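You operate a simulated robot arm through the tools that you are given. There is no shell and no other tool. Be economical: measure what you need, move in short steps, check, and stop when the job is done.

You run a simulated robot arm. Do the job below in one go: nothing can be reset, and whatever is moved stays where it is left.

## Task
Put the cloth on the top of the box table away on the middle left shelf of the wall rack. Then take the orange from the shelf of the box table and leave it on the upper shelf of the tall rack. Then put the yellow band from the middle shelf of the store rack on the top of the box table. Then put the small gauge on the top of the machine bench away on the shelf of the tester bench. Then fetch the grey cloth and set it on top of the loose liner. Then put the gauge labelled "54 mm" from the top of the machine bench on the bottom shelf of the store rack. Then pull the dryer drawer open. Keep to this order. Set down upright: band.

Only the result counts: the job must be done as asked and must still hold three seconds after the hand-in. Knocking over, shifting, dropping, spilling or breaking anything else fails it. Flat cloth is picked up by pressing the open fingertips on it (5 to 10 N) and closing them slowly along it; thin cloth reads only 2 to 8 mm in the jaws.

## Robot
A 6-joint arm with a two-finger gripper on a trunk, on a base that drives. Base frame: it is fixed to the floor where the robot stands at the start and does not move with it; the origin is under the middle of the robot, x ahead of it, y to its left, z up; the surface under the hand at the start is at about z = 0.82. Units: m, degrees, N and s.
Its first joint turns from -166.0 to 166.0 degrees. Places, roughly: band [0.5, -2, 1]; bottom shelf of the store rack [0.5, -1.4, 0.2]; cloth (13x6x3 cm) [0.7, 0, 0.8]; dryer drawer [0.1, 2.4, 0.9]; gauge [-0.75, 2.5, 0.75]; grey cloth (8x6x3 cm) [-0.6, 2.2, 0.8]; loose liner (25x17x4 cm) [-4.9, 2.5, 0.9]; middle left shelf of the wall rack [-8.7, -2.8, 1.2]; orange (6x6x6 cm) [0.7, -0.1, 0.4]; shelf of the tester bench [-8.5, 0, 0.3]; small gauge [0.75, 2.75, 0.75]; top of the box table [0.6, 0, 0.8]; upper shelf of the tall rack [0.7, -2.6, 1]. Payload 2.45 kg.
The tool frame sits at the grasp point between the pads (the TCP): z along the fingers, y along the line on which they close. The tips reach 0.02 m beyond it. Largest opening 0.14 m; the body of the gripper starts 0.168 m behind the TCP.
Orientation is told as [roll, pitch, yaw] about the base's x, y, z axes, in that order, counted from this pose: with the fingers straight down and closing along the base's y, the tool's x points along the base's -x, its y along +y and its z along -z.

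## Interface
- The arm moves only by the tool servo_tool. Its argument "moves" is a list of rows, each an object of numbers (a shift or turn left out is 0, a gripper value left out holds the last): "x", "y", "z": the shift along the tool's x, y, z in units of 20 mm (1.0 is 20 mm); "ax", "ay", "az": the turn, a rotation vector about the tool's x, y, z in units of 8 degrees (1.0 is 8 degrees). In form: [{"x": .., "y": .., "z": .., "ax": .., "ay": .., "az": ..}, ...]. A call has 1 to 20 rows; each row shifts and turns the commanded pose from where the row before left it, along the tool's axes as they then stand. "gripper" is the finger opening in m, from 0 to 0.14, set as the call begins (left out, the last holds). A call with a number of a shift or a turn outside -1 to 1 is refused whole. Rows are played at 5 a second. More than 0.05 m and 8.6 degrees between two rows, or a gripper value outside its range, and nothing of the call is played. Where a pose cannot be reached the arm comes as near as it can. A force on the tool above 40 N (or 10 N above the force at the start of the call, whichever is more), or a blocked arm, ends the call early, and 0.2 s more pass. Each finger travels about 0.045 m/s and halts on what it meets, pressing with about 31 N; the grip force reading is that of the motor and also rises with nothing between the fingers. The clock runs only during rows and for 0.2 s after the last one: add rows that do not move to give the fingers time. It gives the time, the measured TCP pose, the force on the tool (base axes), the opening and the grip force at its end, in the units of the frame above (readings bear some noise), with the torque about the TCP (base axes, N m) and any sound that the robot's microphone picked up, and new pictures: "views" is both (left out), scene, wrist or none.
- Cameras (640 x 400 px; columns grow to the right, rows downward): "scene" is now at [-0.0904, 0.1524, 1.1695]; the picture's right is [-0.21, -0.98, 0.00], its down [-0.24, 0.05, -0.97] and it looks along [0.95, -0.20, -0.25] (base axes); focal length 214 px, centre (320, 200). "wrist" rides on the gripper at [0.078, 0.011, -0.209] in the tool frame; the picture's right is [-0.14, 0.99, 0.00], its down [-0.92, -0.13, -0.37] and it looks along [-0.36, -0.05, 0.93] (tool axes); focal length 280 px, centre (320, 200). There is no depth. A picture from a camera that has moved, and an enlarged one, comes with that camera's place and axes in the base frame and with its lens. The place of the scene camera against the robot may be out by one fixed shift of up to 0.025 m in any direction.
- roll_base(legs): drives the robot by 1 to 6 legs, each [ahead, left, turn to the left] in m, m and degrees, along the robot's own axes; the way and the turn of a leg run together, so that a leg with both is an arc; at most 1.5 m and 180 degrees a leg. The arm and the cameras ride along, it lands a little off, and it stops where it bumps. It gives what a move gives, and a new picture of the scene camera.
- head_to(pan, tilt): turns the head with the scene camera to pan (to the left, within 143 degrees either way) and tilt (down, from -29 to 69), counted from straight ahead of the robot. It gives what a move gives, and a new picture of the scene camera.
- zoom(camera, box): a new picture of the part [left, top, right, bottom] of that camera's present view, enlarged. The clock stands still meanwhile.
- hand_in(): hands the job in; it is judged then, once.

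Work in short steps. Places have to be worked out from the pictures, the camera data and where the tool is seen: move nearer, look again, correct. Check each grasp and each placing, and mend what went wrong. You have 196 turns and 260 pictures in all, those below and enlarged ones among them. Open the gripper and draw the arm clear of the work before you hand the job in, unless the task says otherwise.

The tools are called after "Emit:" as name(argument=value, ...) on one line, values as JSON. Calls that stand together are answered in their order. servo_tool: Moves the arm, as the interface text tells. Its arguments: {"type":"object","properties":{"moves":{"type":"array","items":{"type":"object","properties":{"x":{"type":"number"},"y":{"type":"number"},"z":{"type":"number"},"ax":{"type":"number"},"ay":{"type":"number"},"az":{"type":"number"}}}},"gripper":{"type":"number"},"views":{"type":"string","enum":["both","scene","wrist","none"]}},"required":["moves"]} The other tools are called the same way: roll_base (legs) drives the base; head_to (pan, tilt) turns the head that bears the scene camera; zoom (camera, box) takes an enlarged picture of a part of a camera's view; hand_in () hands the job in.

At the start:

```text
t: 0.0
eef_pos: [0.5808, -0.241, 1.1191]
orientation: [0.0, 0.0, 0.0]
contact_force: [-0.2, 0.5, 0.2]
ft_torque: [-0.02, 0.02, -0.02]
gripper_width: 0.1401
gripper_force: 0.0
robot x, y, heading: [-0.0002, -0.001, -0.1]
head pan, tilt: [-12.1, 14.4]
```

scene: 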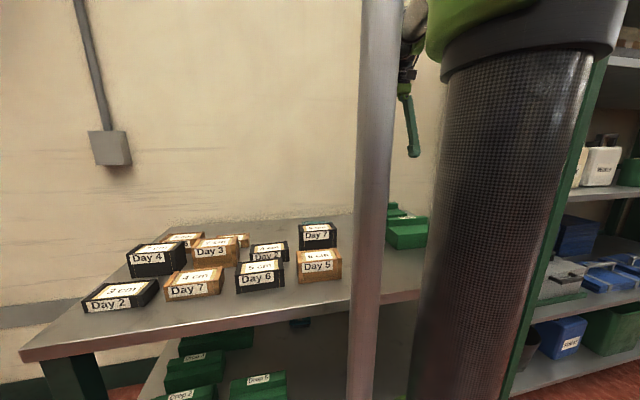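
wrist: 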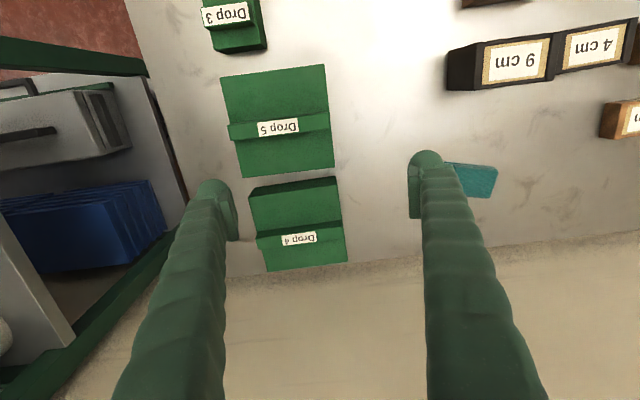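

The teal cloth appears under the right finger in the wrist view, near (0.70, 0.03). I move the hand left to look at it.

Emit:
servo_tool(moves=[{"y": 1}, {"y": 1}, {"y": 1}, {"y": 1}, {"y": 1}, {"y": 1}, {"y": 1}, {"y": 1}, {"y": 1}, {"y": 1}, {"y": 1}, {"y": 1}, {"y": 1}])

Emit:
head_to(pan=0, tilt=35)

```text
t: 2.8
eef_pos: [0.5796, 0.0176, 1.1204]
orientation: [0.1, 0.0, 0.0]
contact_force: [0.2, -0.3, -0.1]
ft_torque: [0.01, -0.01, 0.0]
gripper_width: 0.1398
gripper_force: 0.0
robot x, y, heading: [-0.0001, -0.0019, -0.0]
head pan, tilt: [-12.1, 14.4]
camera scene: at [-0.0904, 0.1524, 1.1695], right [-0.21, -0.98, 0.0], down [-0.24, 0.05, -0.97], along [0.95, -0.2, -0.25], focal length 214 px, centre (320, 200)
camera wrist: at [0.5014, 0.0276, 1.3279], right [0.14, 0.99, 0.0], down [0.92, -0.13, 0.37], along [0.36, -0.05, -0.93], focal length 280 px, centre (320, 200)
```

scene: 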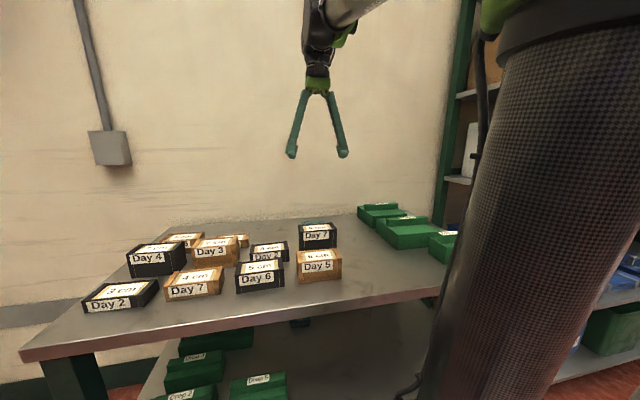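
wrist: 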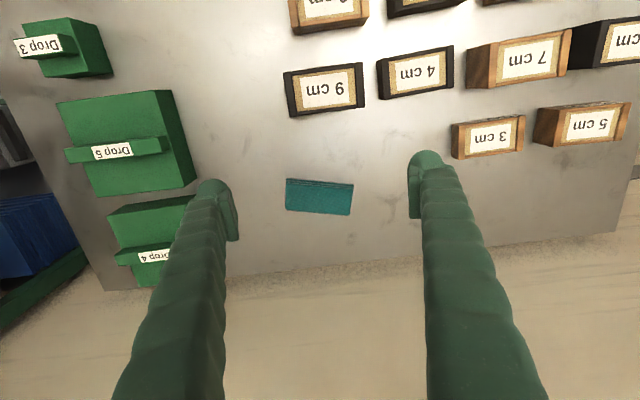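

```text
t: 3.6
eef_pos: [0.5792, 0.0166, 1.1214]
orientation: [0.0, 0.0, 0.0]
contact_force: [0.1, 0.8, 0.1]
ft_torque: [0.0, -0.02, -0.02]
gripper_width: 0.1403
gripper_force: 0.0
robot x, y, heading: [-0.0037, 0.0003, 0.2]
head pan, tilt: [0.0, 35.0]
camera scene: at [-0.0937, 0.172, 1.1366], right [0.0, -1.0, 0.0], down [-0.57, 0.0, -0.82], along [0.82, 0.0, -0.57], focal length 214 px, centre (320, 200)
```

scene: 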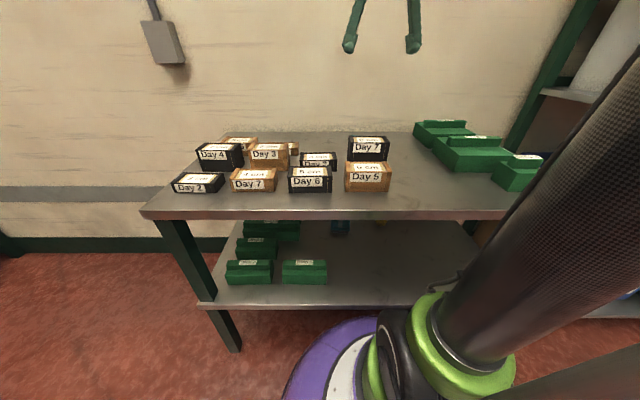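

The cloth centre is near (0.686, 0.00), long side along y. I zoom to see how it is folded.

Emit:
zoom(camera="wrist", box=[260, 150, 380, 225])

Emit:
servo_tool(moves=[{"az": 1, "x": -1}, {"az": 1}, {"az": 1}, {"az": 1}, {"az": 1}, {"az": 1}, {"az": 1}, {"az": 1}, {"az": 1}, {"az": 1}, {"az": 1}, {"az": 0.25}, {}])

```text
5.33 times, centred on (320, 188) of wrist
camera zoom: at [0.5014, 0.0274, 1.3278], right [0.14, 0.99, 0.0], down [0.92, -0.13, 0.37], along [0.36, -0.05, -0.93], focal length 1495 px, centre (320, 267)
```

zoom: 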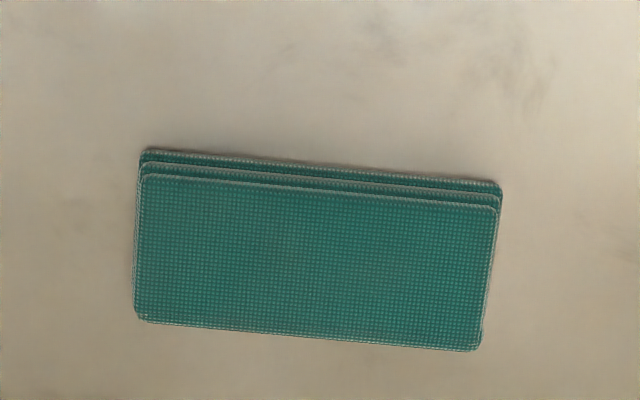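

```text
t: 6.4
eef_pos: [0.5987, 0.0186, 1.119]
orientation: [0.0, 0.0, -90.2]
contact_force: [0.4, 0.0, 0.9]
ft_torque: [0.0, 0.02, -0.02]
gripper_width: 0.1402
gripper_force: 0.0
robot x, y, heading: [0.0017, -0.0028, -0.2]
head pan, tilt: [0.0, 35.0]
camera scene: at [-0.0937, 0.172, 1.1365], right [0.0, -1.0, 0.0], down [-0.57, 0.0, -0.82], along [0.82, 0.0, -0.57], focal length 214 px, centre (320, 200)
camera wrist: at [0.6098, 0.0962, 1.3271], right [0.99, -0.14, 0.0], down [-0.13, -0.92, 0.37], along [-0.05, -0.37, -0.93], focal length 280 px, centre (320, 200)
```

scene: 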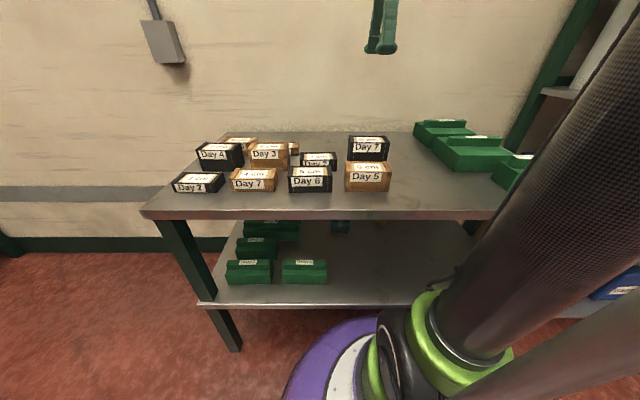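
wrist: 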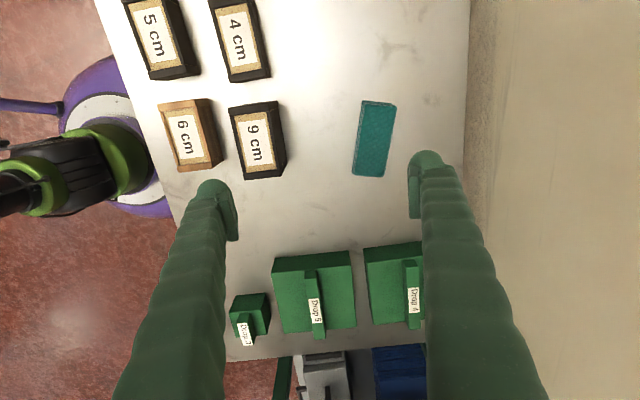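

The cloth sits around (0.692, 0.0), turned about -14°. I turn the jaws to close across its short side, centre over it and lower.

Emit:
servo_tool(moves=[{"az": 1}, {"az": 0.75}, {"y": 1}, {"y": 1}, {"y": 1}, {"y": 1}, {"y": 0.76, "x": 0.18}, {"z": 1}, {"z": 1}, {"z": 1}, {"z": 1}, {"z": 1}, {"z": 1}, {"z": 1}, {"z": 1}, {}], gripper=0.11)

```text
t: 9.8
eef_pos: [0.692, -0.0013, 0.9584]
orientation: [0.0, 0.0, -104.0]
contact_force: [0.1, 0.1, -0.7]
ft_torque: [-0.01, -0.02, 0.0]
gripper_width: 0.1102
gripper_force: 0.0
robot x, y, heading: [0.0006, 0.0014, -0.0]
head pan, tilt: [0.0, 35.0]
camera scene: at [-0.0937, 0.172, 1.1365], right [0.0, -1.0, 0.0], down [-0.57, 0.0, -0.82], along [0.82, 0.0, -0.57], focal length 214 px, centre (320, 200)
camera wrist: at [0.722, 0.0705, 1.1661], right [0.93, -0.37, 0.0], down [-0.35, -0.86, 0.37], along [-0.14, -0.34, -0.93], focal length 280 px, centre (320, 200)
```

scene: 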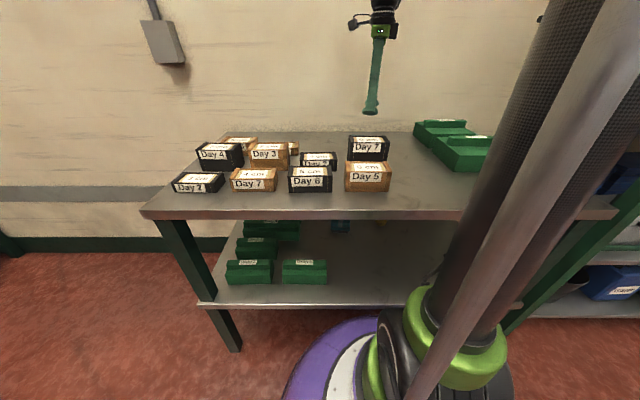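
wrist: 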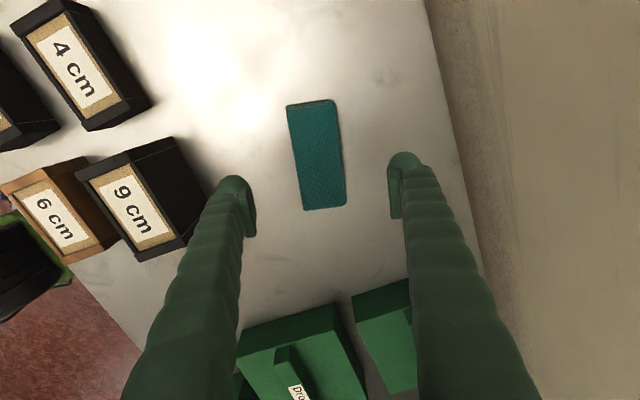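

Alignment checks out. I lower so the tips are just above the table.

Emit:
servo_tool(moves=[{"z": 1}, {"z": 1}, {"z": 1}, {"z": 1}, {"z": 0.8}, {"z": 0.5}, {"z": 0.3}, {}], views="wrist")

```text
t: 11.6
eef_pos: [0.6925, -0.0006, 0.848]
orientation: [0.0, 0.0, -104.0]
contact_force: [0.7, -0.7, 0.4]
ft_torque: [0.0, -0.02, -0.02]
gripper_width: 0.1099
gripper_force: 0.0
robot x, y, heading: [-0.0021, -0.0001, -0.2]
head pan, tilt: [0.0, 35.0]
camera wrist: at [0.7224, 0.0712, 1.0545], right [0.93, -0.37, 0.0], down [-0.35, -0.86, 0.37], along [-0.14, -0.34, -0.93], focal length 280 px, centre (320, 200)
```

wrist: 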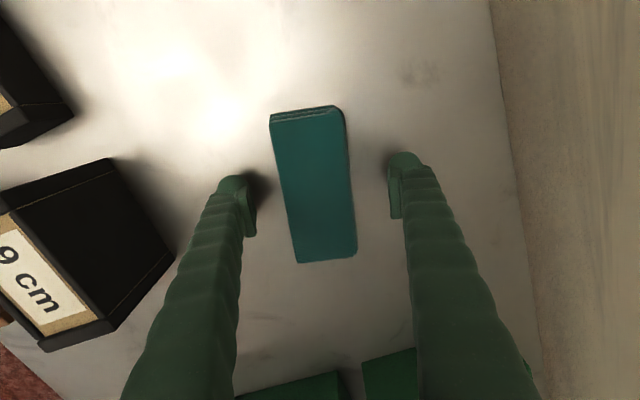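

The cloth is a thick folded pile between the fingers. I close on it.

Emit:
servo_tool(moves=[{"z": 0.1}, {}, {}, {}, {}, {}, {}, {}], views="wrist", gripper=0)

```text
t: 13.4
eef_pos: [0.6914, -0.001, 0.8451]
orientation: [0.0, 0.0, -104.1]
contact_force: [0.8, 0.2, 1.3]
ft_torque: [-0.03, -0.01, -0.03]
gripper_width: 0.0567
gripper_force: 30.6
robot x, y, heading: [0.0029, 0.0015, 0.0]
head pan, tilt: [0.0, 35.0]
camera wrist: at [0.7224, 0.0714, 1.0532], right [0.93, -0.37, 0.0], down [-0.35, -0.86, 0.37], along [-0.14, -0.34, -0.93], focal length 280 px, centre (320, 200)
```

wrist: 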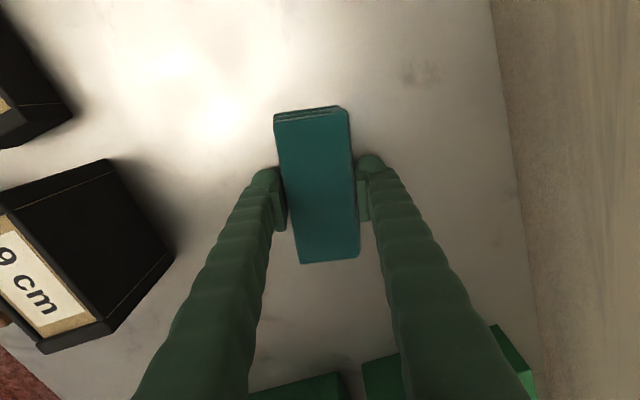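

Held at 57 mm. I lift, and draw the arm back for the drive.

Emit:
servo_tool(moves=[{"z": -1}, {"z": -1}, {"z": -1}, {"z": -1}, {"z": -1}, {"z": -1}, {"z": -1}, {"z": -1}, {"z": -1}, {"z": -1}, {"z": -1}, {"z": -1}, {"z": -1}, {"z": -1}, {"z": -1}, {"z": -1}, {"y": -1, "x": -0.24}, {"y": -1, "x": -0.24}, {"y": -1, "x": -0.24}, {"y": -1, "x": -0.24}], views="wrist")

Emit:
head_to(pan=140, tilt=20)

Emit:
head_to(pan=-140, tilt=20)

```text
t: 17.6
eef_pos: [0.6087, -0.0003, 1.1641]
orientation: [0.0, 0.0, -104.0]
contact_force: [-0.2, -0.2, -0.5]
ft_torque: [0.01, 0.06, 0.01]
gripper_width: 0.0569
gripper_force: 30.9
robot x, y, heading: [0.0031, 0.0028, 0.3]
head pan, tilt: [0.0, 35.0]
camera wrist: at [0.6393, 0.0722, 1.3723], right [0.93, -0.37, 0.0], down [-0.35, -0.86, 0.37], along [-0.14, -0.34, -0.93], focal length 280 px, centre (320, 200)
```

wrist: 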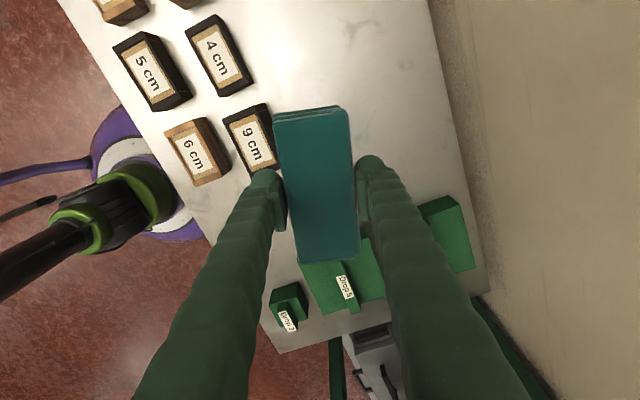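

```text
t: 19.9
eef_pos: [0.6103, 0.0002, 1.1647]
orientation: [0.0, -0.1, -103.9]
contact_force: [0.2, -0.3, -0.4]
ft_torque: [0.0, -0.02, -0.01]
gripper_width: 0.0565
gripper_force: 31.6
robot x, y, heading: [-0.0034, -0.0012, -0.1]
head pan, tilt: [140.0, 20.0]
camera scene: at [-0.253, 0.2319, 1.1604], right [0.64, 0.77, 0.0], down [0.26, -0.22, -0.94], along [-0.72, 0.6, -0.34], focal length 214 px, centre (320, 200)
```

scene: 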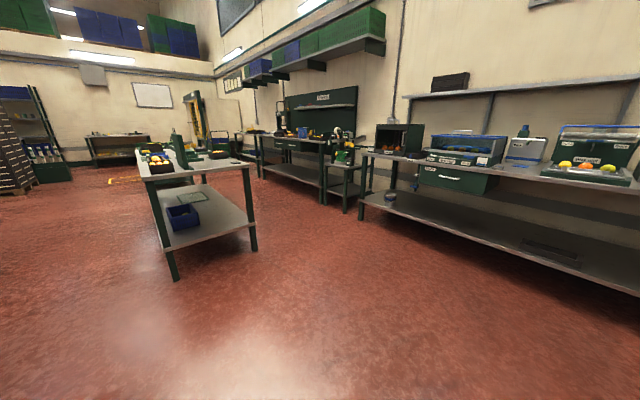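

```text
t: 23.7
eef_pos: [0.6095, -0.0001, 1.1647]
orientation: [-0.1, 0.0, -104.0]
contact_force: [0.2, -0.7, -1.0]
ft_torque: [-0.04, -0.02, -0.01]
gripper_width: 0.0567
gripper_force: 30.9
robot x, y, heading: [0.002, -0.0005, -0.1]
head pan, tilt: [-140.0, 20.0]
camera scene: at [-0.2531, 0.1122, 1.1604], right [-0.64, 0.77, 0.0], down [0.26, 0.22, -0.94], along [-0.72, -0.6, -0.34], focal length 214 px, centre (320, 200)
```

scene: 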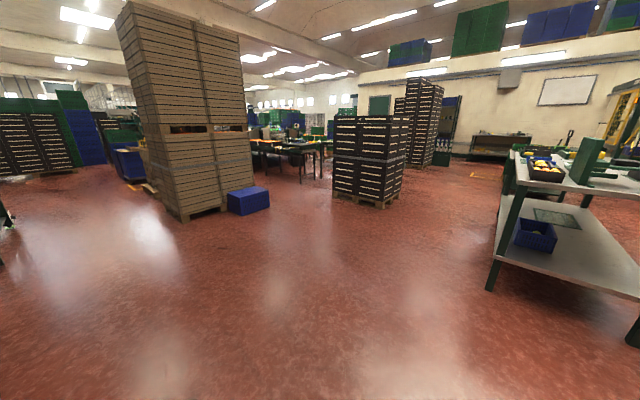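

The way runs down the aisle between the island bench (y>0.2) and the pallet (y<-1.05). I back off, turn and drive along y ≈ -0.4.

Emit:
roll_base(legs=[[-0.6, 0, 0], [0, 0, 180], [0, 0.42, 0], [1.5, 0, 0]])

Emit:
head_to(pan=20, tilt=12)

```text
t: 43.8
eef_pos: [-2.7292, -0.3861, 1.1645]
orientation: [0.0, 0.0, 74.4]
contact_force: [-0.3, 0.0, -0.4]
ft_torque: [-0.02, 0.0, 0.01]
gripper_width: 0.0568
gripper_force: 31.5
robot x, y, heading: [-2.1227, -0.4008, 178.4]
head pan, tilt: [-140.0, 20.0]
camera scene: at [-1.854, -0.5282, 1.1604], right [0.62, -0.78, 0.0], down [-0.27, -0.21, -0.94], along [0.74, 0.58, -0.34], focal length 214 px, centre (320, 200)
```

scene: 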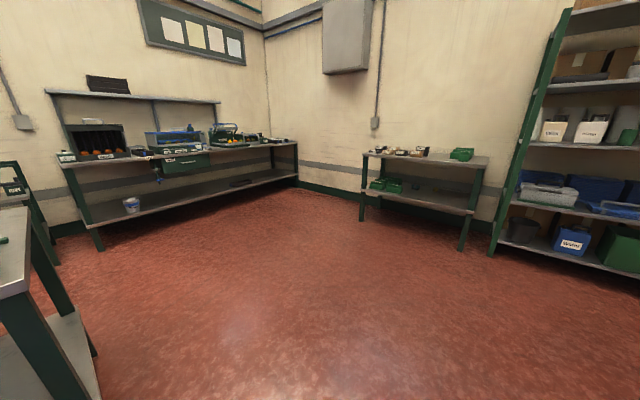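

```text
t: 46.2
eef_pos: [-2.7292, -0.386, 1.166]
orientation: [0.0, 0.0, 74.4]
contact_force: [-0.7, 0.1, -0.7]
ft_torque: [0.0, 0.03, -0.02]
gripper_width: 0.057
gripper_force: 31.2
robot x, y, heading: [-2.1239, -0.4008, 178.6]
head pan, tilt: [20.0, 12.0]
camera scene: at [-2.0154, -0.6155, 1.1734], right [-0.32, 0.95, 0.0], down [0.2, 0.07, -0.98], along [-0.93, -0.31, -0.21], focal length 214 px, centre (320, 200)
```

scene: 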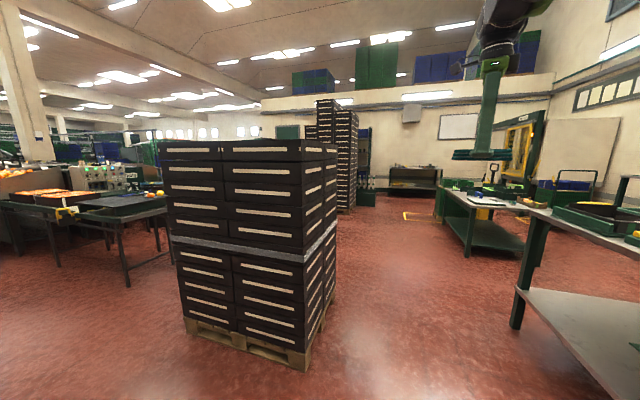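

The pallet's edge is at y ≈ -0.98 and the islands are at y>0.3, so I continue straight.

Emit:
roll_base(legs=[[1.5, 0, 1.5], [1.5, 0, 0]])

Emit:
head_to(pan=35, tilt=10)

```text
t: 60.7
eef_pos: [-5.7241, -0.2568, 1.1635]
orientation: [0.0, 0.0, 72.3]
contact_force: [-1.3, -0.3, -0.4]
ft_torque: [0.01, -0.02, -0.01]
gripper_width: 0.0564
gripper_force: 30.9
robot x, y, heading: [-5.1165, -0.2958, 176.1]
head pan, tilt: [20.0, 12.0]
camera scene: at [-5.0206, -0.5125, 1.1734], right [-0.28, 0.96, 0.0], down [0.2, 0.06, -0.98], along [-0.94, -0.27, -0.21], focal length 214 px, centre (320, 200)
```

scene: 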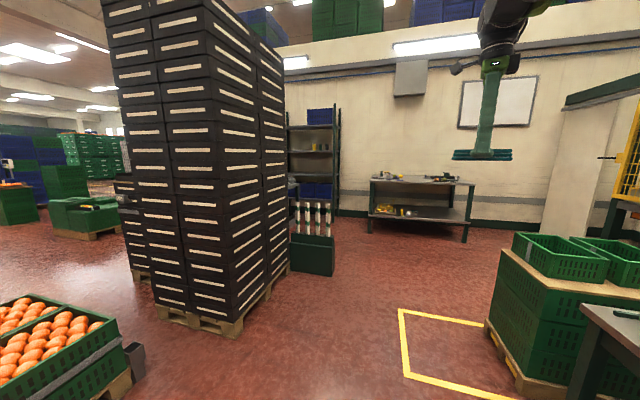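

```text
t: 61.5
eef_pos: [-5.7252, -0.2553, 1.1649]
orientation: [-0.1, -0.1, 72.2]
contact_force: [-0.3, 0.3, -0.3]
ft_torque: [-0.05, 0.0, -0.02]
gripper_width: 0.0567
gripper_force: 30.5
robot x, y, heading: [-5.12, -0.2965, 176.1]
head pan, tilt: [35.0, 10.0]
camera scene: at [-5.0106, -0.5346, 1.1767], right [-0.52, 0.86, 0.0], down [0.15, 0.09, -0.98], along [-0.84, -0.51, -0.17], focal length 214 px, centre (320, 200)
```

scene: 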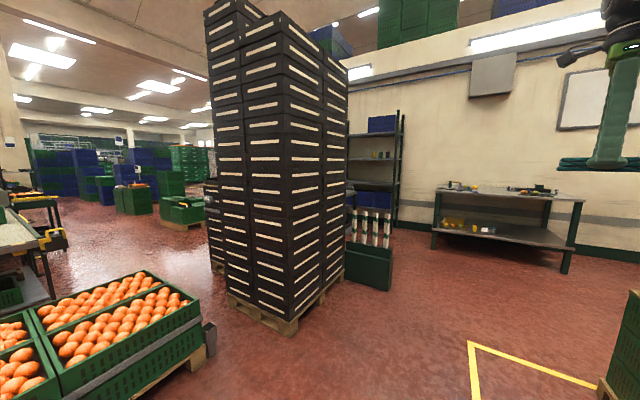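

The rack is behind the tall pallet. I tuck the arm in, then drive past the crate to about x = -7.65.

Emit:
servo_tool(moves=[{"y": -1, "x": -0.24}, {"y": -1, "x": -0.24}, {"y": -1, "x": -0.24}, {"y": -1, "x": -0.24}, {"y": -1, "x": -0.24}, {"y": -1, "x": -0.24}, {"y": -1, "x": -0.24}], views="none")

Emit:
roll_base(legs=[[0, 0, 4], [1.3, 0.05, 0], [1.25, 0, 0]])

Emit:
head_to(pan=60, tilt=20)

```text
t: 63.1
eef_pos: [-5.5794, -0.2671, 1.1671]
orientation: [0.1, 0.0, 72.2]
contact_force: [-0.7, -1.0, 0.0]
ft_torque: [0.0, -0.05, 0.0]
gripper_width: 0.0568
gripper_force: 31.2
robot x, y, heading: [-5.1169, -0.2977, 176.1]
head pan, tilt: [35.0, 10.0]
```

```text
t: 76.0
eef_pos: [-8.1428, -0.3561, 1.1667]
orientation: [-0.1, 0.0, 75.9]
contact_force: [-0.1, -0.1, -0.8]
ft_torque: [0.0, -0.05, -0.01]
gripper_width: 0.057
gripper_force: 31.3
robot x, y, heading: [-7.6771, -0.3547, 179.9]
head pan, tilt: [35.0, 10.0]
camera scene: at [-7.5585, -0.5868, 1.1767], right [-0.57, 0.82, 0.0], down [0.14, 0.1, -0.98], along [-0.81, -0.56, -0.17], focal length 214 px, centre (320, 200)
```

scene: 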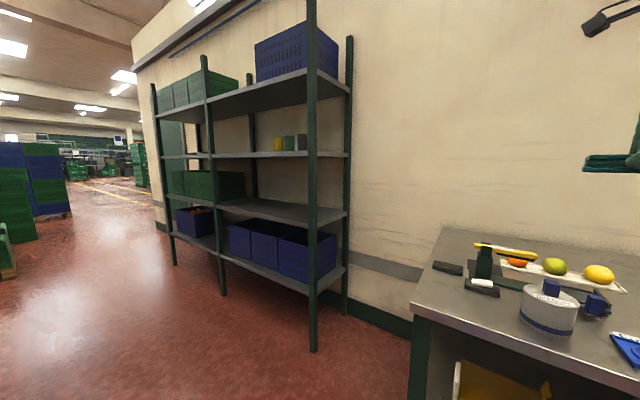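

```text
t: 76.9
eef_pos: [-8.1443, -0.3567, 1.1675]
orientation: [0.0, 0.0, 76.0]
contact_force: [0.2, 0.0, 0.2]
ft_torque: [-0.01, -0.05, -0.03]
gripper_width: 0.0568
gripper_force: 30.7
robot x, y, heading: [-7.6809, -0.3535, 180.0]
head pan, tilt: [60.0, 20.0]
camera scene: at [-7.529, -0.6142, 1.1604], right [-0.86, 0.5, 0.0], down [0.17, 0.3, -0.94], along [-0.47, -0.81, -0.34], focal length 214 px, centre (320, 200)
```

scene: 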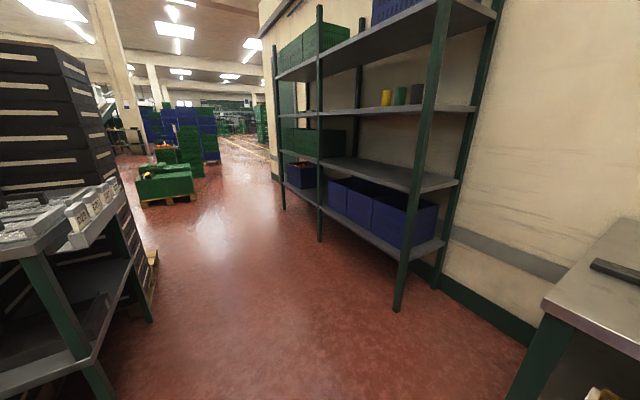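

The target bay spans y ≈ -3.36…-2.31 with its front at x ≈ -8.5, and the shelf seems empty. I strafe left to stand in front of it and turn the tool back to neutral yaw.

Emit:
roll_base(legs=[[0, 1.2, 0], [0, 1.25, 0]])

Emit:
servo_tool(moves=[{"az": -1}, {"az": -1}, {"az": -1}, {"az": -1}, {"az": -1}, {"az": -1}, {"az": -1}, {"az": -1}, {"az": -1}, {"az": -1}, {"az": -1}, {"az": -1}, {"az": -1}, {"z": -1}, {"z": -1}, {"z": -1}, {"z": -1}, {"z": -1}, {"z": -1}, {"z": -1}], views="none")

Emit:
head_to(pan=0, tilt=0)

```text
t: 88.8
eef_pos: [-8.1336, -2.7751, 1.1671]
orientation: [0.0, 0.0, 76.2]
contact_force: [0.3, 0.1, -0.9]
ft_torque: [0.0, 0.05, -0.02]
gripper_width: 0.0564
gripper_force: 31.1
robot x, y, heading: [-7.6708, -2.7728, -179.8]
head pan, tilt: [60.0, 20.0]
camera scene: at [-7.5183, -3.0298, 1.1604], right [-0.87, 0.5, 0.0], down [0.17, 0.3, -0.94], along [-0.47, -0.82, -0.34], focal length 214 px, centre (320, 200)
```

scene: 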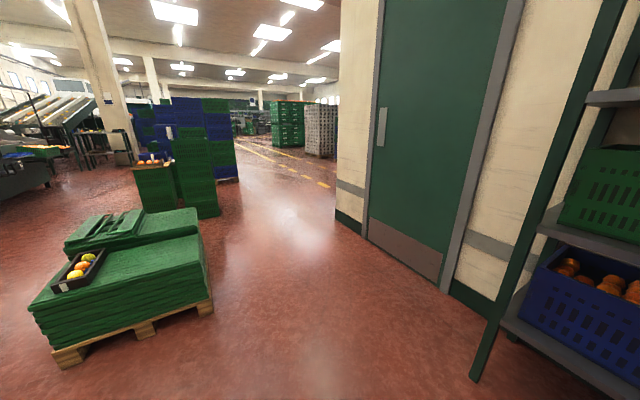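

```text
t: 93.0
eef_pos: [-8.1346, -2.775, 1.3069]
orientation: [-0.1, 0.1, -179.8]
contact_force: [-0.3, 0.4, -0.2]
ft_torque: [-0.05, 0.03, 0.0]
gripper_width: 0.0565
gripper_force: 31.5
robot x, y, heading: [-7.6707, -2.7738, -179.7]
head pan, tilt: [60.0, 20.0]
```

```text
t: 94.2
eef_pos: [-8.1353, -2.7763, 1.307]
orientation: [0.0, 0.0, -179.8]
contact_force: [0.8, 0.2, -1.6]
ft_torque: [-0.02, 0.0, -0.01]
gripper_width: 0.0565
gripper_force: 30.5
robot x, y, heading: [-7.674, -2.7729, -180.1]
head pan, tilt: [0.0, 0.0]
camera scene: at [-7.5621, -2.9493, 1.1927], right [0.0, 1.0, 0.0], down [0.0, 0.0, -1.0], along [-1.0, 0.0, 0.0], focal length 214 px, centre (320, 200)
```

scene: 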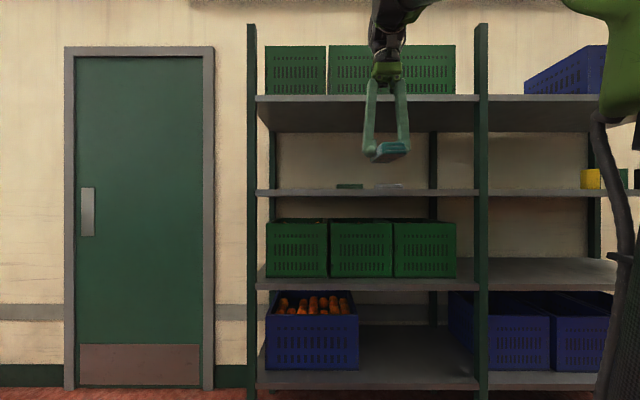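

Shelf edges are visible. Something small already lies on the target shelf, so I zoom in.

Emit:
zoom(camera="scene", box=[250, 90, 490, 240])

Emit:
zoom(camera="wrist", box=[0, 0, 640, 400])

```text
2.67 times, centred on (370, 165) of scene
camera zoom: at [-7.5621, -2.9493, 1.1927], right [0.0, 1.0, 0.0], down [0.0, 0.0, -1.0], along [-1.0, 0.0, 0.0], focal length 572 px, centre (187, 293)
```

zoom: 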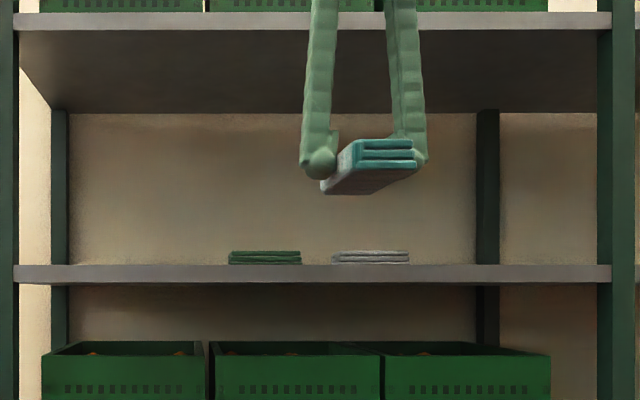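

```text
1.00 times, centred on (320, 200) of wrist (not enlarged: the box is as wide or as high as the picture)
camera zoom: at [-8.0567, -2.7864, 1.5151], right [-0.13, -0.99, 0.0], down [-0.92, 0.12, 0.37], along [-0.37, 0.05, -0.93], focal length 280 px, centre (320, 200)
```

zoom: 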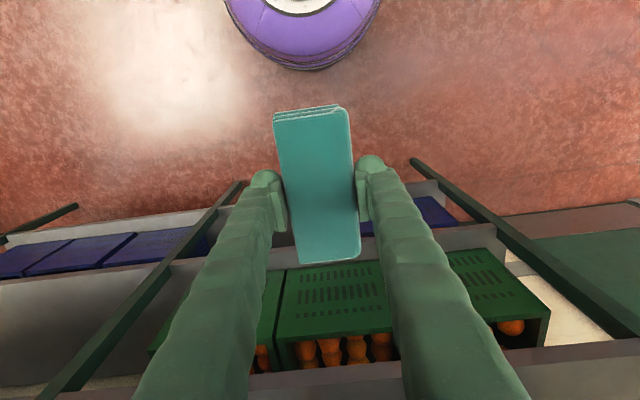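

Two cloths already lie there (y ≈ -2.81 and -2.61); free space is at y ≈ -3.08 on the shelf (z ≈ 1.24). I shift left 0.30, go ahead 0.15, and tilt the tool 40° forward to get under the upper shelf.

Emit:
roll_base(legs=[[0, 0.3, 0], [0.15, 0, 0]])

Emit:
servo_tool(moves=[{"z": -1}, {"z": -1}, {"z": -1}, {"ay": -1}, {"ay": -1}, {"ay": -1}, {"ay": -1}, {"ay": -1}, {}])

```text
t: 97.3
eef_pos: [-8.2849, -3.0784, 1.3073]
orientation: [-0.1, -0.1, -179.7]
contact_force: [0.0, 0.0, -0.9]
ft_torque: [-0.02, 0.0, -0.01]
gripper_width: 0.0564
gripper_force: 31.7
robot x, y, heading: [-7.818, -3.0707, -179.7]
head pan, tilt: [0.0, 0.0]
camera scene: at [-7.7113, -3.2515, 1.1927], right [-0.01, 1.0, 0.0], down [0.0, 0.0, -1.0], along [-1.0, -0.01, 0.0], focal length 214 px, centre (320, 200)
```

scene: 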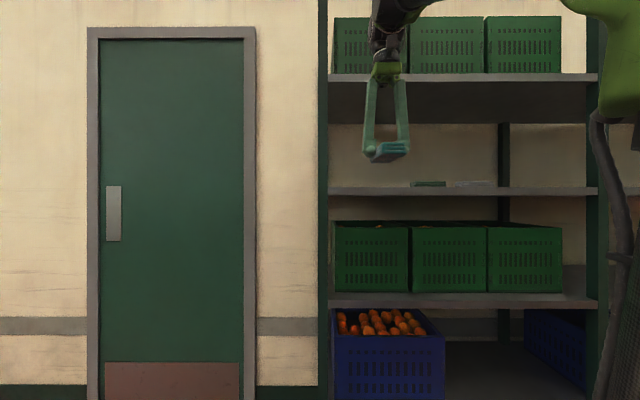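

```text
t: 99.3
eef_pos: [-8.2847, -3.0769, 1.3677]
orientation: [0.0, -40.1, -179.7]
contact_force: [0.3, -0.5, -1.1]
ft_torque: [0.01, -0.02, 0.0]
gripper_width: 0.0566
gripper_force: 30.4
robot x, y, heading: [-7.8184, -3.0746, -179.6]
head pan, tilt: [0.0, 0.0]
camera scene: at [-7.7113, -3.2515, 1.1927], right [-0.01, 1.0, 0.0], down [0.0, 0.0, -1.0], along [-1.0, -0.01, 0.0], focal length 214 px, centre (320, 200)
camera wrist: at [-8.0901, -3.0886, 1.4754], right [-0.1, -0.99, 0.09], down [-0.47, 0.13, 0.87], along [-0.88, 0.05, -0.48], focal length 280 px, centre (320, 200)
```

scene: 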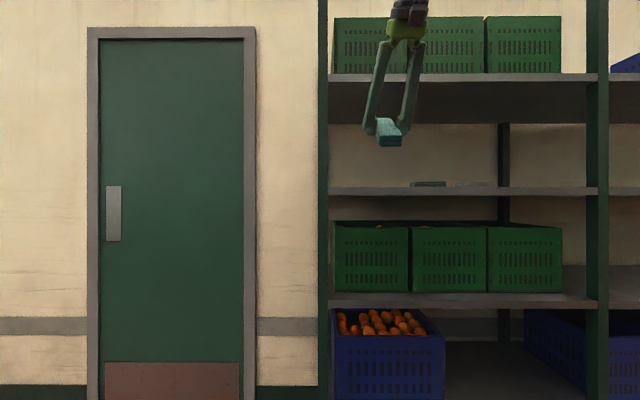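
wrist: 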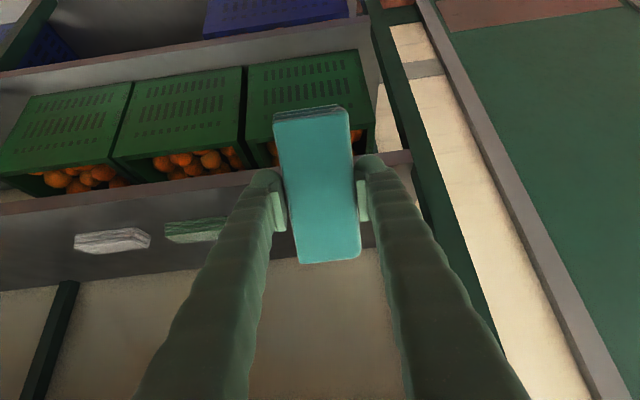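

Clear of the post. I go forward under the upper shelf at about z 1.34.

Emit:
servo_tool(moves=[{"z": 0.92, "x": 0.77}, {"z": 0.643, "x": -0.766}, {"z": 0.643, "x": -0.766}, {"z": 0.643, "x": -0.766}, {"z": 0.643, "x": -0.766}, {"z": 0.643, "x": -0.766}, {"z": 0.643, "x": -0.766}, {"z": 0.643, "x": -0.766}, {"z": 0.643, "x": -0.766}, {"z": 0.643, "x": -0.766}, {"z": 0.643, "x": -0.766}, {"z": 0.643, "x": -0.766}, {"z": 0.643, "x": -0.766}, {"z": 0.643, "x": -0.766}, {"z": 0.643, "x": -0.766}, {"z": 0.643, "x": -0.766}, {"z": 0.643, "x": -0.766}, {"z": 0.643, "x": -0.766}, {"z": 0.643, "x": -0.766}, {}])

```text
t: 103.5
eef_pos: [-8.6388, -3.0788, 1.3423]
orientation: [0.0, -40.1, -179.7]
contact_force: [0.2, 0.0, 0.2]
ft_torque: [0.01, 0.0, 0.02]
gripper_width: 0.0564
gripper_force: 30.2
robot x, y, heading: [-7.8157, -3.0792, -179.4]
head pan, tilt: [0.0, 0.0]
camera scene: at [-7.7064, -3.2514, 1.1924], right [-0.01, 1.0, 0.0], down [0.0, 0.0, -1.0], along [-1.0, -0.01, 0.0], focal length 214 px, centre (320, 200)
camera wrist: at [-8.4436, -3.0898, 1.4503], right [-0.1, -0.99, 0.09], down [-0.47, 0.13, 0.87], along [-0.88, 0.05, -0.48], focal length 280 px, centre (320, 200)
```

scene: 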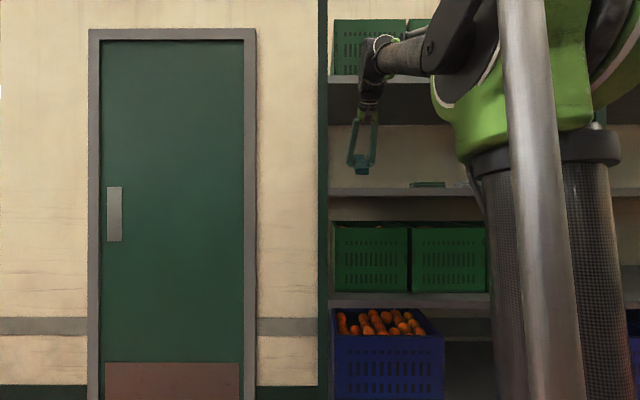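
wrist: 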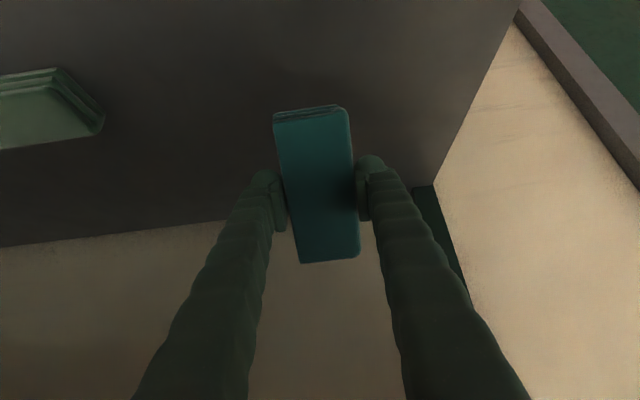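

Over the shelf. I lower gently until the near edge touches.

Emit:
servo_tool(moves=[{"z": 0.766, "x": 0.643}, {"z": 0.38, "x": 0.32}, {}], views="scene")

Emit:
servo_tool(moves=[{"z": 0.19, "x": 0.16}, {"z": 0.19, "x": 0.16}, {}], views="none")

```text
t: 104.3
eef_pos: [-8.6455, -3.0804, 1.3119]
orientation: [0.0, -40.0, -179.7]
contact_force: [0.8, -0.5, -1.0]
ft_torque: [0.02, -0.03, -0.05]
gripper_width: 0.0567
gripper_force: 30.7
robot x, y, heading: [-7.8255, -3.0727, -179.8]
head pan, tilt: [0.0, 0.0]
camera scene: at [-7.7118, -3.2515, 1.1927], right [-0.01, 1.0, 0.0], down [0.0, 0.0, -1.0], along [-1.0, -0.01, 0.0], focal length 214 px, centre (320, 200)
```

scene: 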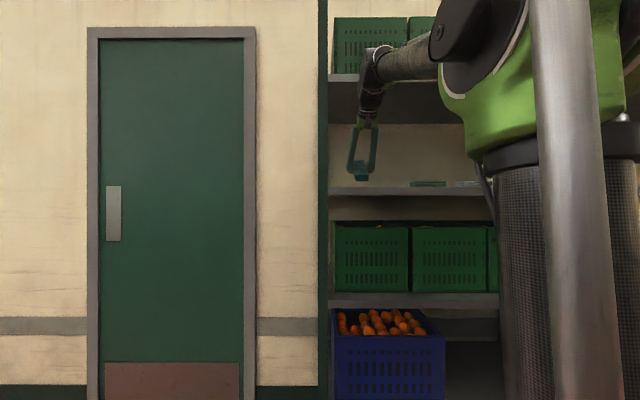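

```text
t: 105.1
eef_pos: [-8.6455, -3.0797, 1.3025]
orientation: [0.0, -40.0, -179.7]
contact_force: [0.4, -0.2, -1.3]
ft_torque: [0.05, 0.0, -0.03]
gripper_width: 0.0565
gripper_force: 30.4
robot x, y, heading: [-7.8201, -3.0721, -179.6]
head pan, tilt: [0.0, 0.0]
```

No contact yet; continue down in small steps.

Emit:
servo_tool(moves=[{"z": 0.23, "x": 0.19}, {"z": 0.23, "x": 0.19}, {}], views="none")

Emit:
servo_tool(moves=[{"z": 0.15, "x": 0.13}, {"z": 0.15, "x": 0.13}, {}], views="none")

Emit:
zoom(camera="scene", box=[320, 100, 480, 200])

```text
t: 105.9
eef_pos: [-8.6454, -3.0814, 1.2902]
orientation: [0.0, -40.0, -179.6]
contact_force: [0.0, 0.0, -0.7]
ft_torque: [0.02, 0.01, 0.01]
gripper_width: 0.0567
gripper_force: 31.3
robot x, y, heading: [-7.8223, -3.0744, -179.5]
head pan, tilt: [0.0, 0.0]
```

```text
t: 106.7
eef_pos: [-8.6455, -3.0793, 1.2827]
orientation: [0.0, -40.0, -179.7]
contact_force: [0.3, -0.2, -0.7]
ft_torque: [-0.01, -0.01, 0.01]
gripper_width: 0.0565
gripper_force: 31.1
robot x, y, heading: [-7.8201, -3.0718, -180.1]
head pan, tilt: [0.0, 0.0]
```

```text
4.00 times, centred on (400, 150) of scene
camera zoom: at [-7.7114, -3.2515, 1.1927], right [-0.01, 1.0, 0.0], down [0.0, 0.0, -1.0], along [-1.0, -0.01, 0.0], focal length 858 px, centre (0, 400)
```

zoom: 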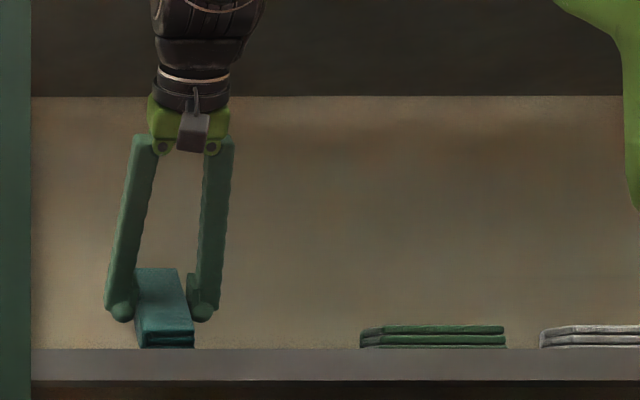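

The near edge is almost on the shelf; a few more millimetres.

Emit:
servo_tool(moves=[{"z": 0.12, "x": 0.1}, {"z": 0.12, "x": 0.1}, {}], views="none")

Emit:
servo_tool(moves=[{"z": 0.12, "x": 0.1}, {"z": 0.12, "x": 0.1}, {}], views="none")

```text
t: 107.3
eef_pos: [-8.6465, -3.0801, 1.277]
orientation: [0.0, -40.2, -179.7]
contact_force: [1.6, -0.5, 8.2]
ft_torque: [-0.04, -0.43, -0.03]
gripper_width: 0.0566
gripper_force: 31.0
robot x, y, heading: [-7.8206, -3.0757, -179.8]
head pan, tilt: [0.0, 0.0]
stopped in row 3: the force on the tool passed its limit at 42 N (the readings are from after the stop); the commanded pose is now the measured one
```

```text
t: 107.9
eef_pos: [-8.6487, -3.0801, 1.2749]
orientation: [0.0, -40.4, -179.7]
contact_force: [0.4, -0.6, 8.2]
ft_torque: [-0.07, -0.4, 0.0]
gripper_width: 0.0567
gripper_force: 31.0
robot x, y, heading: [-7.8198, -3.0717, -179.6]
head pan, tilt: [0.0, 0.0]
stopped in row 2: the force on the tool passed its limit at 41 N (the readings are from after the stop); the commanded pose is now the measured one
```

Contact confirmed. I open the fingers to let it lie down.

Emit:
servo_tool(moves=[{}, {}, {}, {}, {}], gripper=0.1, views="wrist")

Emit:
zoom(camera="scene", box=[320, 100, 480, 200])

```text
t: 109.1
eef_pos: [-8.649, -3.0795, 1.2728]
orientation: [0.0, -40.4, -179.6]
contact_force: [-0.4, 0.6, 0.2]
ft_torque: [-0.01, 0.01, -0.02]
gripper_width: 0.0999
gripper_force: 0.0
robot x, y, heading: [-7.8197, -3.0779, -179.7]
head pan, tilt: [0.0, 0.0]
camera wrist: at [-8.4528, -3.0906, 1.381], right [-0.1, -0.99, 0.09], down [-0.46, 0.13, 0.88], along [-0.88, 0.05, -0.47], focal length 280 px, centre (320, 200)
```

wrist: 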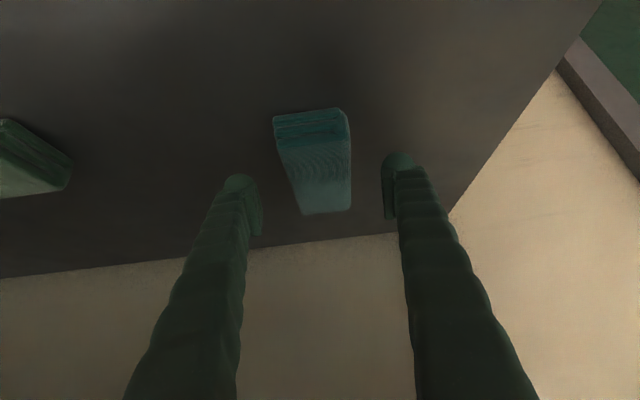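

```text
4.00 times, centred on (400, 150) of scene
camera zoom: at [-7.7119, -3.2516, 1.1927], right [-0.01, 1.0, 0.0], down [0.0, 0.0, -1.0], along [-1.0, -0.01, 0.0], focal length 858 px, centre (0, 400)
```

zoom: 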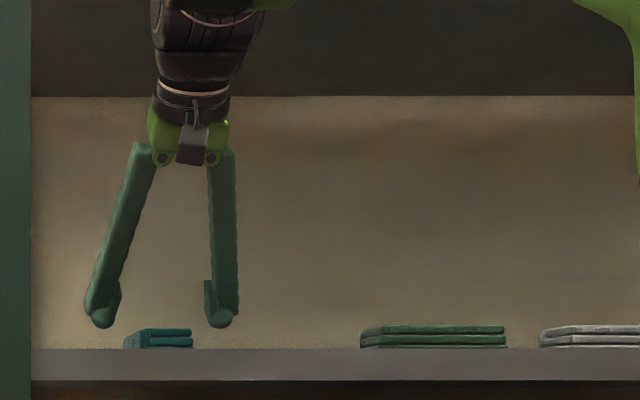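

The cloth lies flat on the shelf. I withdraw the arm and straighten the tool.

Emit:
servo_tool(moves=[{"z": -1}, {"z": -1}, {"z": -0.643, "x": 0.766}, {"z": -0.643, "x": 0.766}, {"z": -0.643, "x": 0.766}, {"z": -0.643, "x": 0.766}, {"z": -0.643, "x": 0.766}, {"z": -0.643, "x": 0.766}, {"z": -0.643, "x": 0.766}, {"z": -0.643, "x": 0.766}, {"z": -0.643, "x": 0.766}, {"z": -0.643, "x": 0.766}, {"z": -0.643, "x": 0.766}, {"z": -0.643, "x": 0.766}, {"z": -0.643, "x": 0.766}, {"z": -0.643, "x": 0.766}, {"z": -0.643, "x": 0.766}, {"z": -0.643, "x": 0.766}, {"z": -0.643, "x": 0.766}, {"z": -0.643, "x": 0.766}], views="scene")

Emit:
servo_tool(moves=[{"ay": 1}, {"ay": 1}, {"ay": 1}, {"ay": 1}, {"ay": 1}, {}], views="none")

Emit:
roll_base(legs=[[0.08, 0, 0], [0, -1.35, 0], [0, -1.38, 0], [0, 0, 180], [1.5, 0, 0], [1.5, 0, 0]])

```text
t: 113.3
eef_pos: [-8.2618, -3.0786, 1.3028]
orientation: [0.0, -40.4, -179.7]
contact_force: [0.3, 0.2, -0.3]
ft_torque: [-0.01, -0.04, -0.03]
gripper_width: 0.0999
gripper_force: 0.1
robot x, y, heading: [-7.8168, -3.0734, -179.6]
head pan, tilt: [0.0, 0.0]
camera scene: at [-7.7119, -3.2516, 1.1927], right [-0.01, 1.0, 0.0], down [0.0, 0.0, -1.0], along [-1.0, -0.01, 0.0], focal length 214 px, centre (320, 200)
```

scene: 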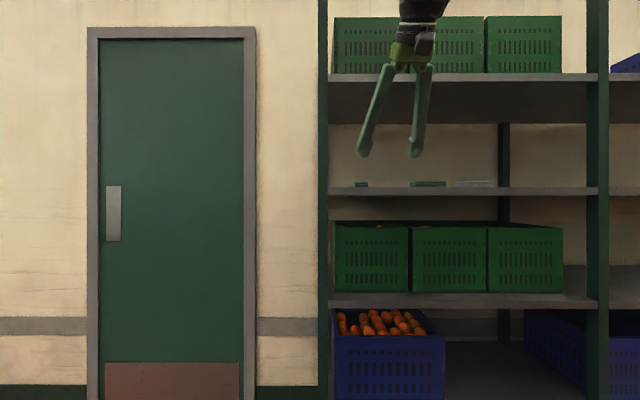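

```text
t: 114.7
eef_pos: [-8.2626, -3.0782, 1.3035]
orientation: [0.0, -0.4, -179.7]
contact_force: [0.6, 0.4, -0.4]
ft_torque: [0.04, 0.01, -0.01]
gripper_width: 0.0996
gripper_force: 0.1
robot x, y, heading: [-7.8211, -3.0781, -179.8]
head pan, tilt: [0.0, 0.0]
```

```text
t: 126.5
eef_pos: [-8.2643, -0.8461, 1.3031]
orientation: [-0.1, -0.5, -172.0]
contact_force: [0.1, 0.2, 0.1]
ft_torque: [-0.04, -0.02, 0.0]
gripper_width: 0.1
gripper_force: 0.1
robot x, y, heading: [-7.8253, -0.7825, -171.8]
head pan, tilt: [0.0, 0.0]
stopped in leg 3: the robot was blocked; the commanded pose is now the measured one
camera scene: at [-7.696, -0.9441, 1.1927], right [-0.14, 0.99, 0.0], down [0.0, 0.0, -1.0], along [-0.99, -0.14, 0.0], focal length 214 px, centre (320, 200)
```

scene: 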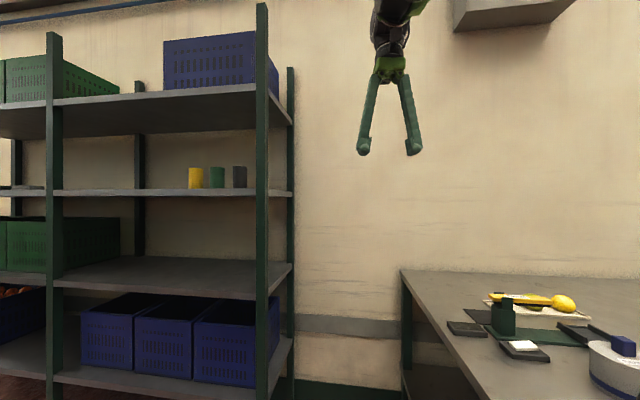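

I bumped the bench corner lightly; nothing seems to have tipped. I back away and look at the bench before going on.

Emit:
roll_base(legs=[[-0.25, 0, 0], [0, 0, -8]])

Emit:
head_to(pan=-35, tilt=25)

```text
t: 129.0
eef_pos: [-8.0166, -0.748, 1.3026]
orientation: [0.0, -0.3, -179.8]
contact_force: [-0.2, 0.0, 0.7]
ft_torque: [0.0, 0.0, -0.01]
gripper_width: 0.0999
gripper_force: 0.0
robot x, y, heading: [-7.5757, -0.7447, -179.8]
head pan, tilt: [0.0, 0.0]
camera scene: at [-7.468, -0.9236, 1.1927], right [0.0, 1.0, 0.0], down [0.0, 0.0, -1.0], along [-1.0, 0.0, 0.0], focal length 214 px, centre (320, 200)
```

scene: 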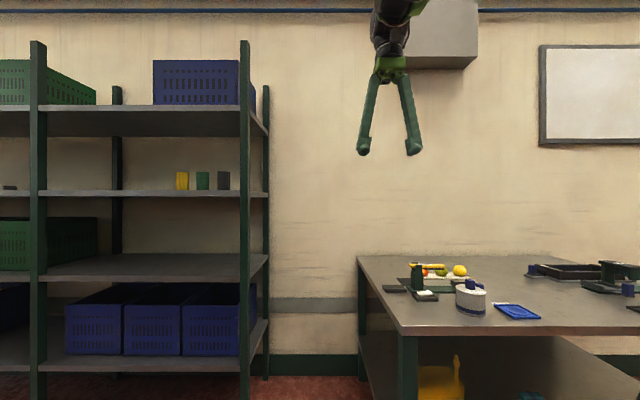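

```text
t: 130.0
eef_pos: [-8.0178, -0.7479, 1.3024]
orientation: [-0.1, -0.4, -179.9]
contact_force: [0.1, 0.5, -0.5]
ft_torque: [-0.01, 0.0, 0.01]
gripper_width: 0.0999
gripper_force: 0.1
robot x, y, heading: [-7.5743, -0.7484, -180.1]
head pan, tilt: [-35.0, 25.0]
camera scene: at [-7.4537, -0.8708, 1.1524], right [0.57, 0.82, 0.0], down [0.35, -0.24, -0.91], along [-0.74, 0.52, -0.42], focal length 214 px, centre (320, 200)
```

scene: 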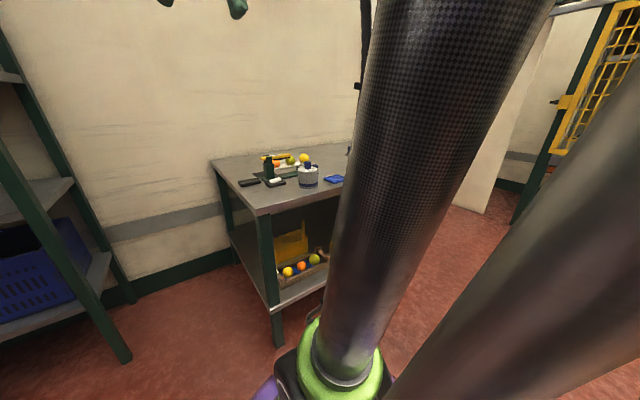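

Bench undisturbed. I shift right to the aisle line, turn round and drive back toward the box table.

Emit:
roll_base(legs=[[0, -0.42, 0], [0, 0, 180], [1.5, 0, 0], [1.5, 0, 0]])

Emit:
head_to(pan=0, tilt=15)

```text
t: 153.9
eef_pos: [-4.1208, -0.5315, 1.3042]
orientation: [0.0, -0.4, -3.8]
contact_force: [-0.2, -0.1, 0.7]
ft_torque: [0.02, -0.01, 0.06]
gripper_width: 0.1002
gripper_force: 0.2
robot x, y, heading: [-4.563, -0.5053, -3.8]
head pan, tilt: [-35.0, 25.0]
camera scene: at [-4.6598, -0.3789, 1.1523], right [-0.63, -0.78, 0.0], down [-0.33, 0.26, -0.91], along [0.71, -0.57, -0.42], focal length 214 px, centre (320, 200)
```

scene: 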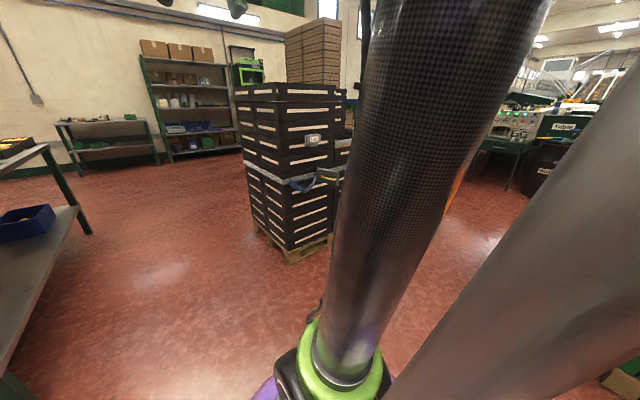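

```text
t: 154.9
eef_pos: [-4.1206, -0.533, 1.3032]
orientation: [0.0, -0.4, -3.7]
contact_force: [0.4, -0.3, -0.3]
ft_torque: [0.05, -0.02, 0.02]
gripper_width: 0.1001
gripper_force: 0.0
robot x, y, heading: [-4.5654, -0.5072, -3.6]
head pan, tilt: [0.0, 15.0]
camera scene: at [-4.6385, -0.3274, 1.1685], right [-0.07, -1.0, 0.0], down [-0.26, 0.02, -0.97], along [0.96, -0.06, -0.26], focal length 214 px, centre (320, 200)
```

scene: 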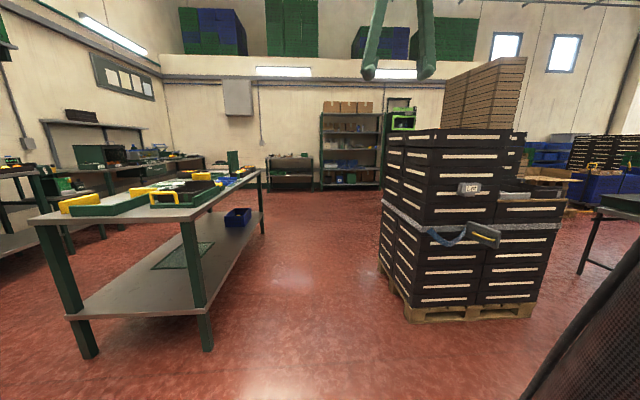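

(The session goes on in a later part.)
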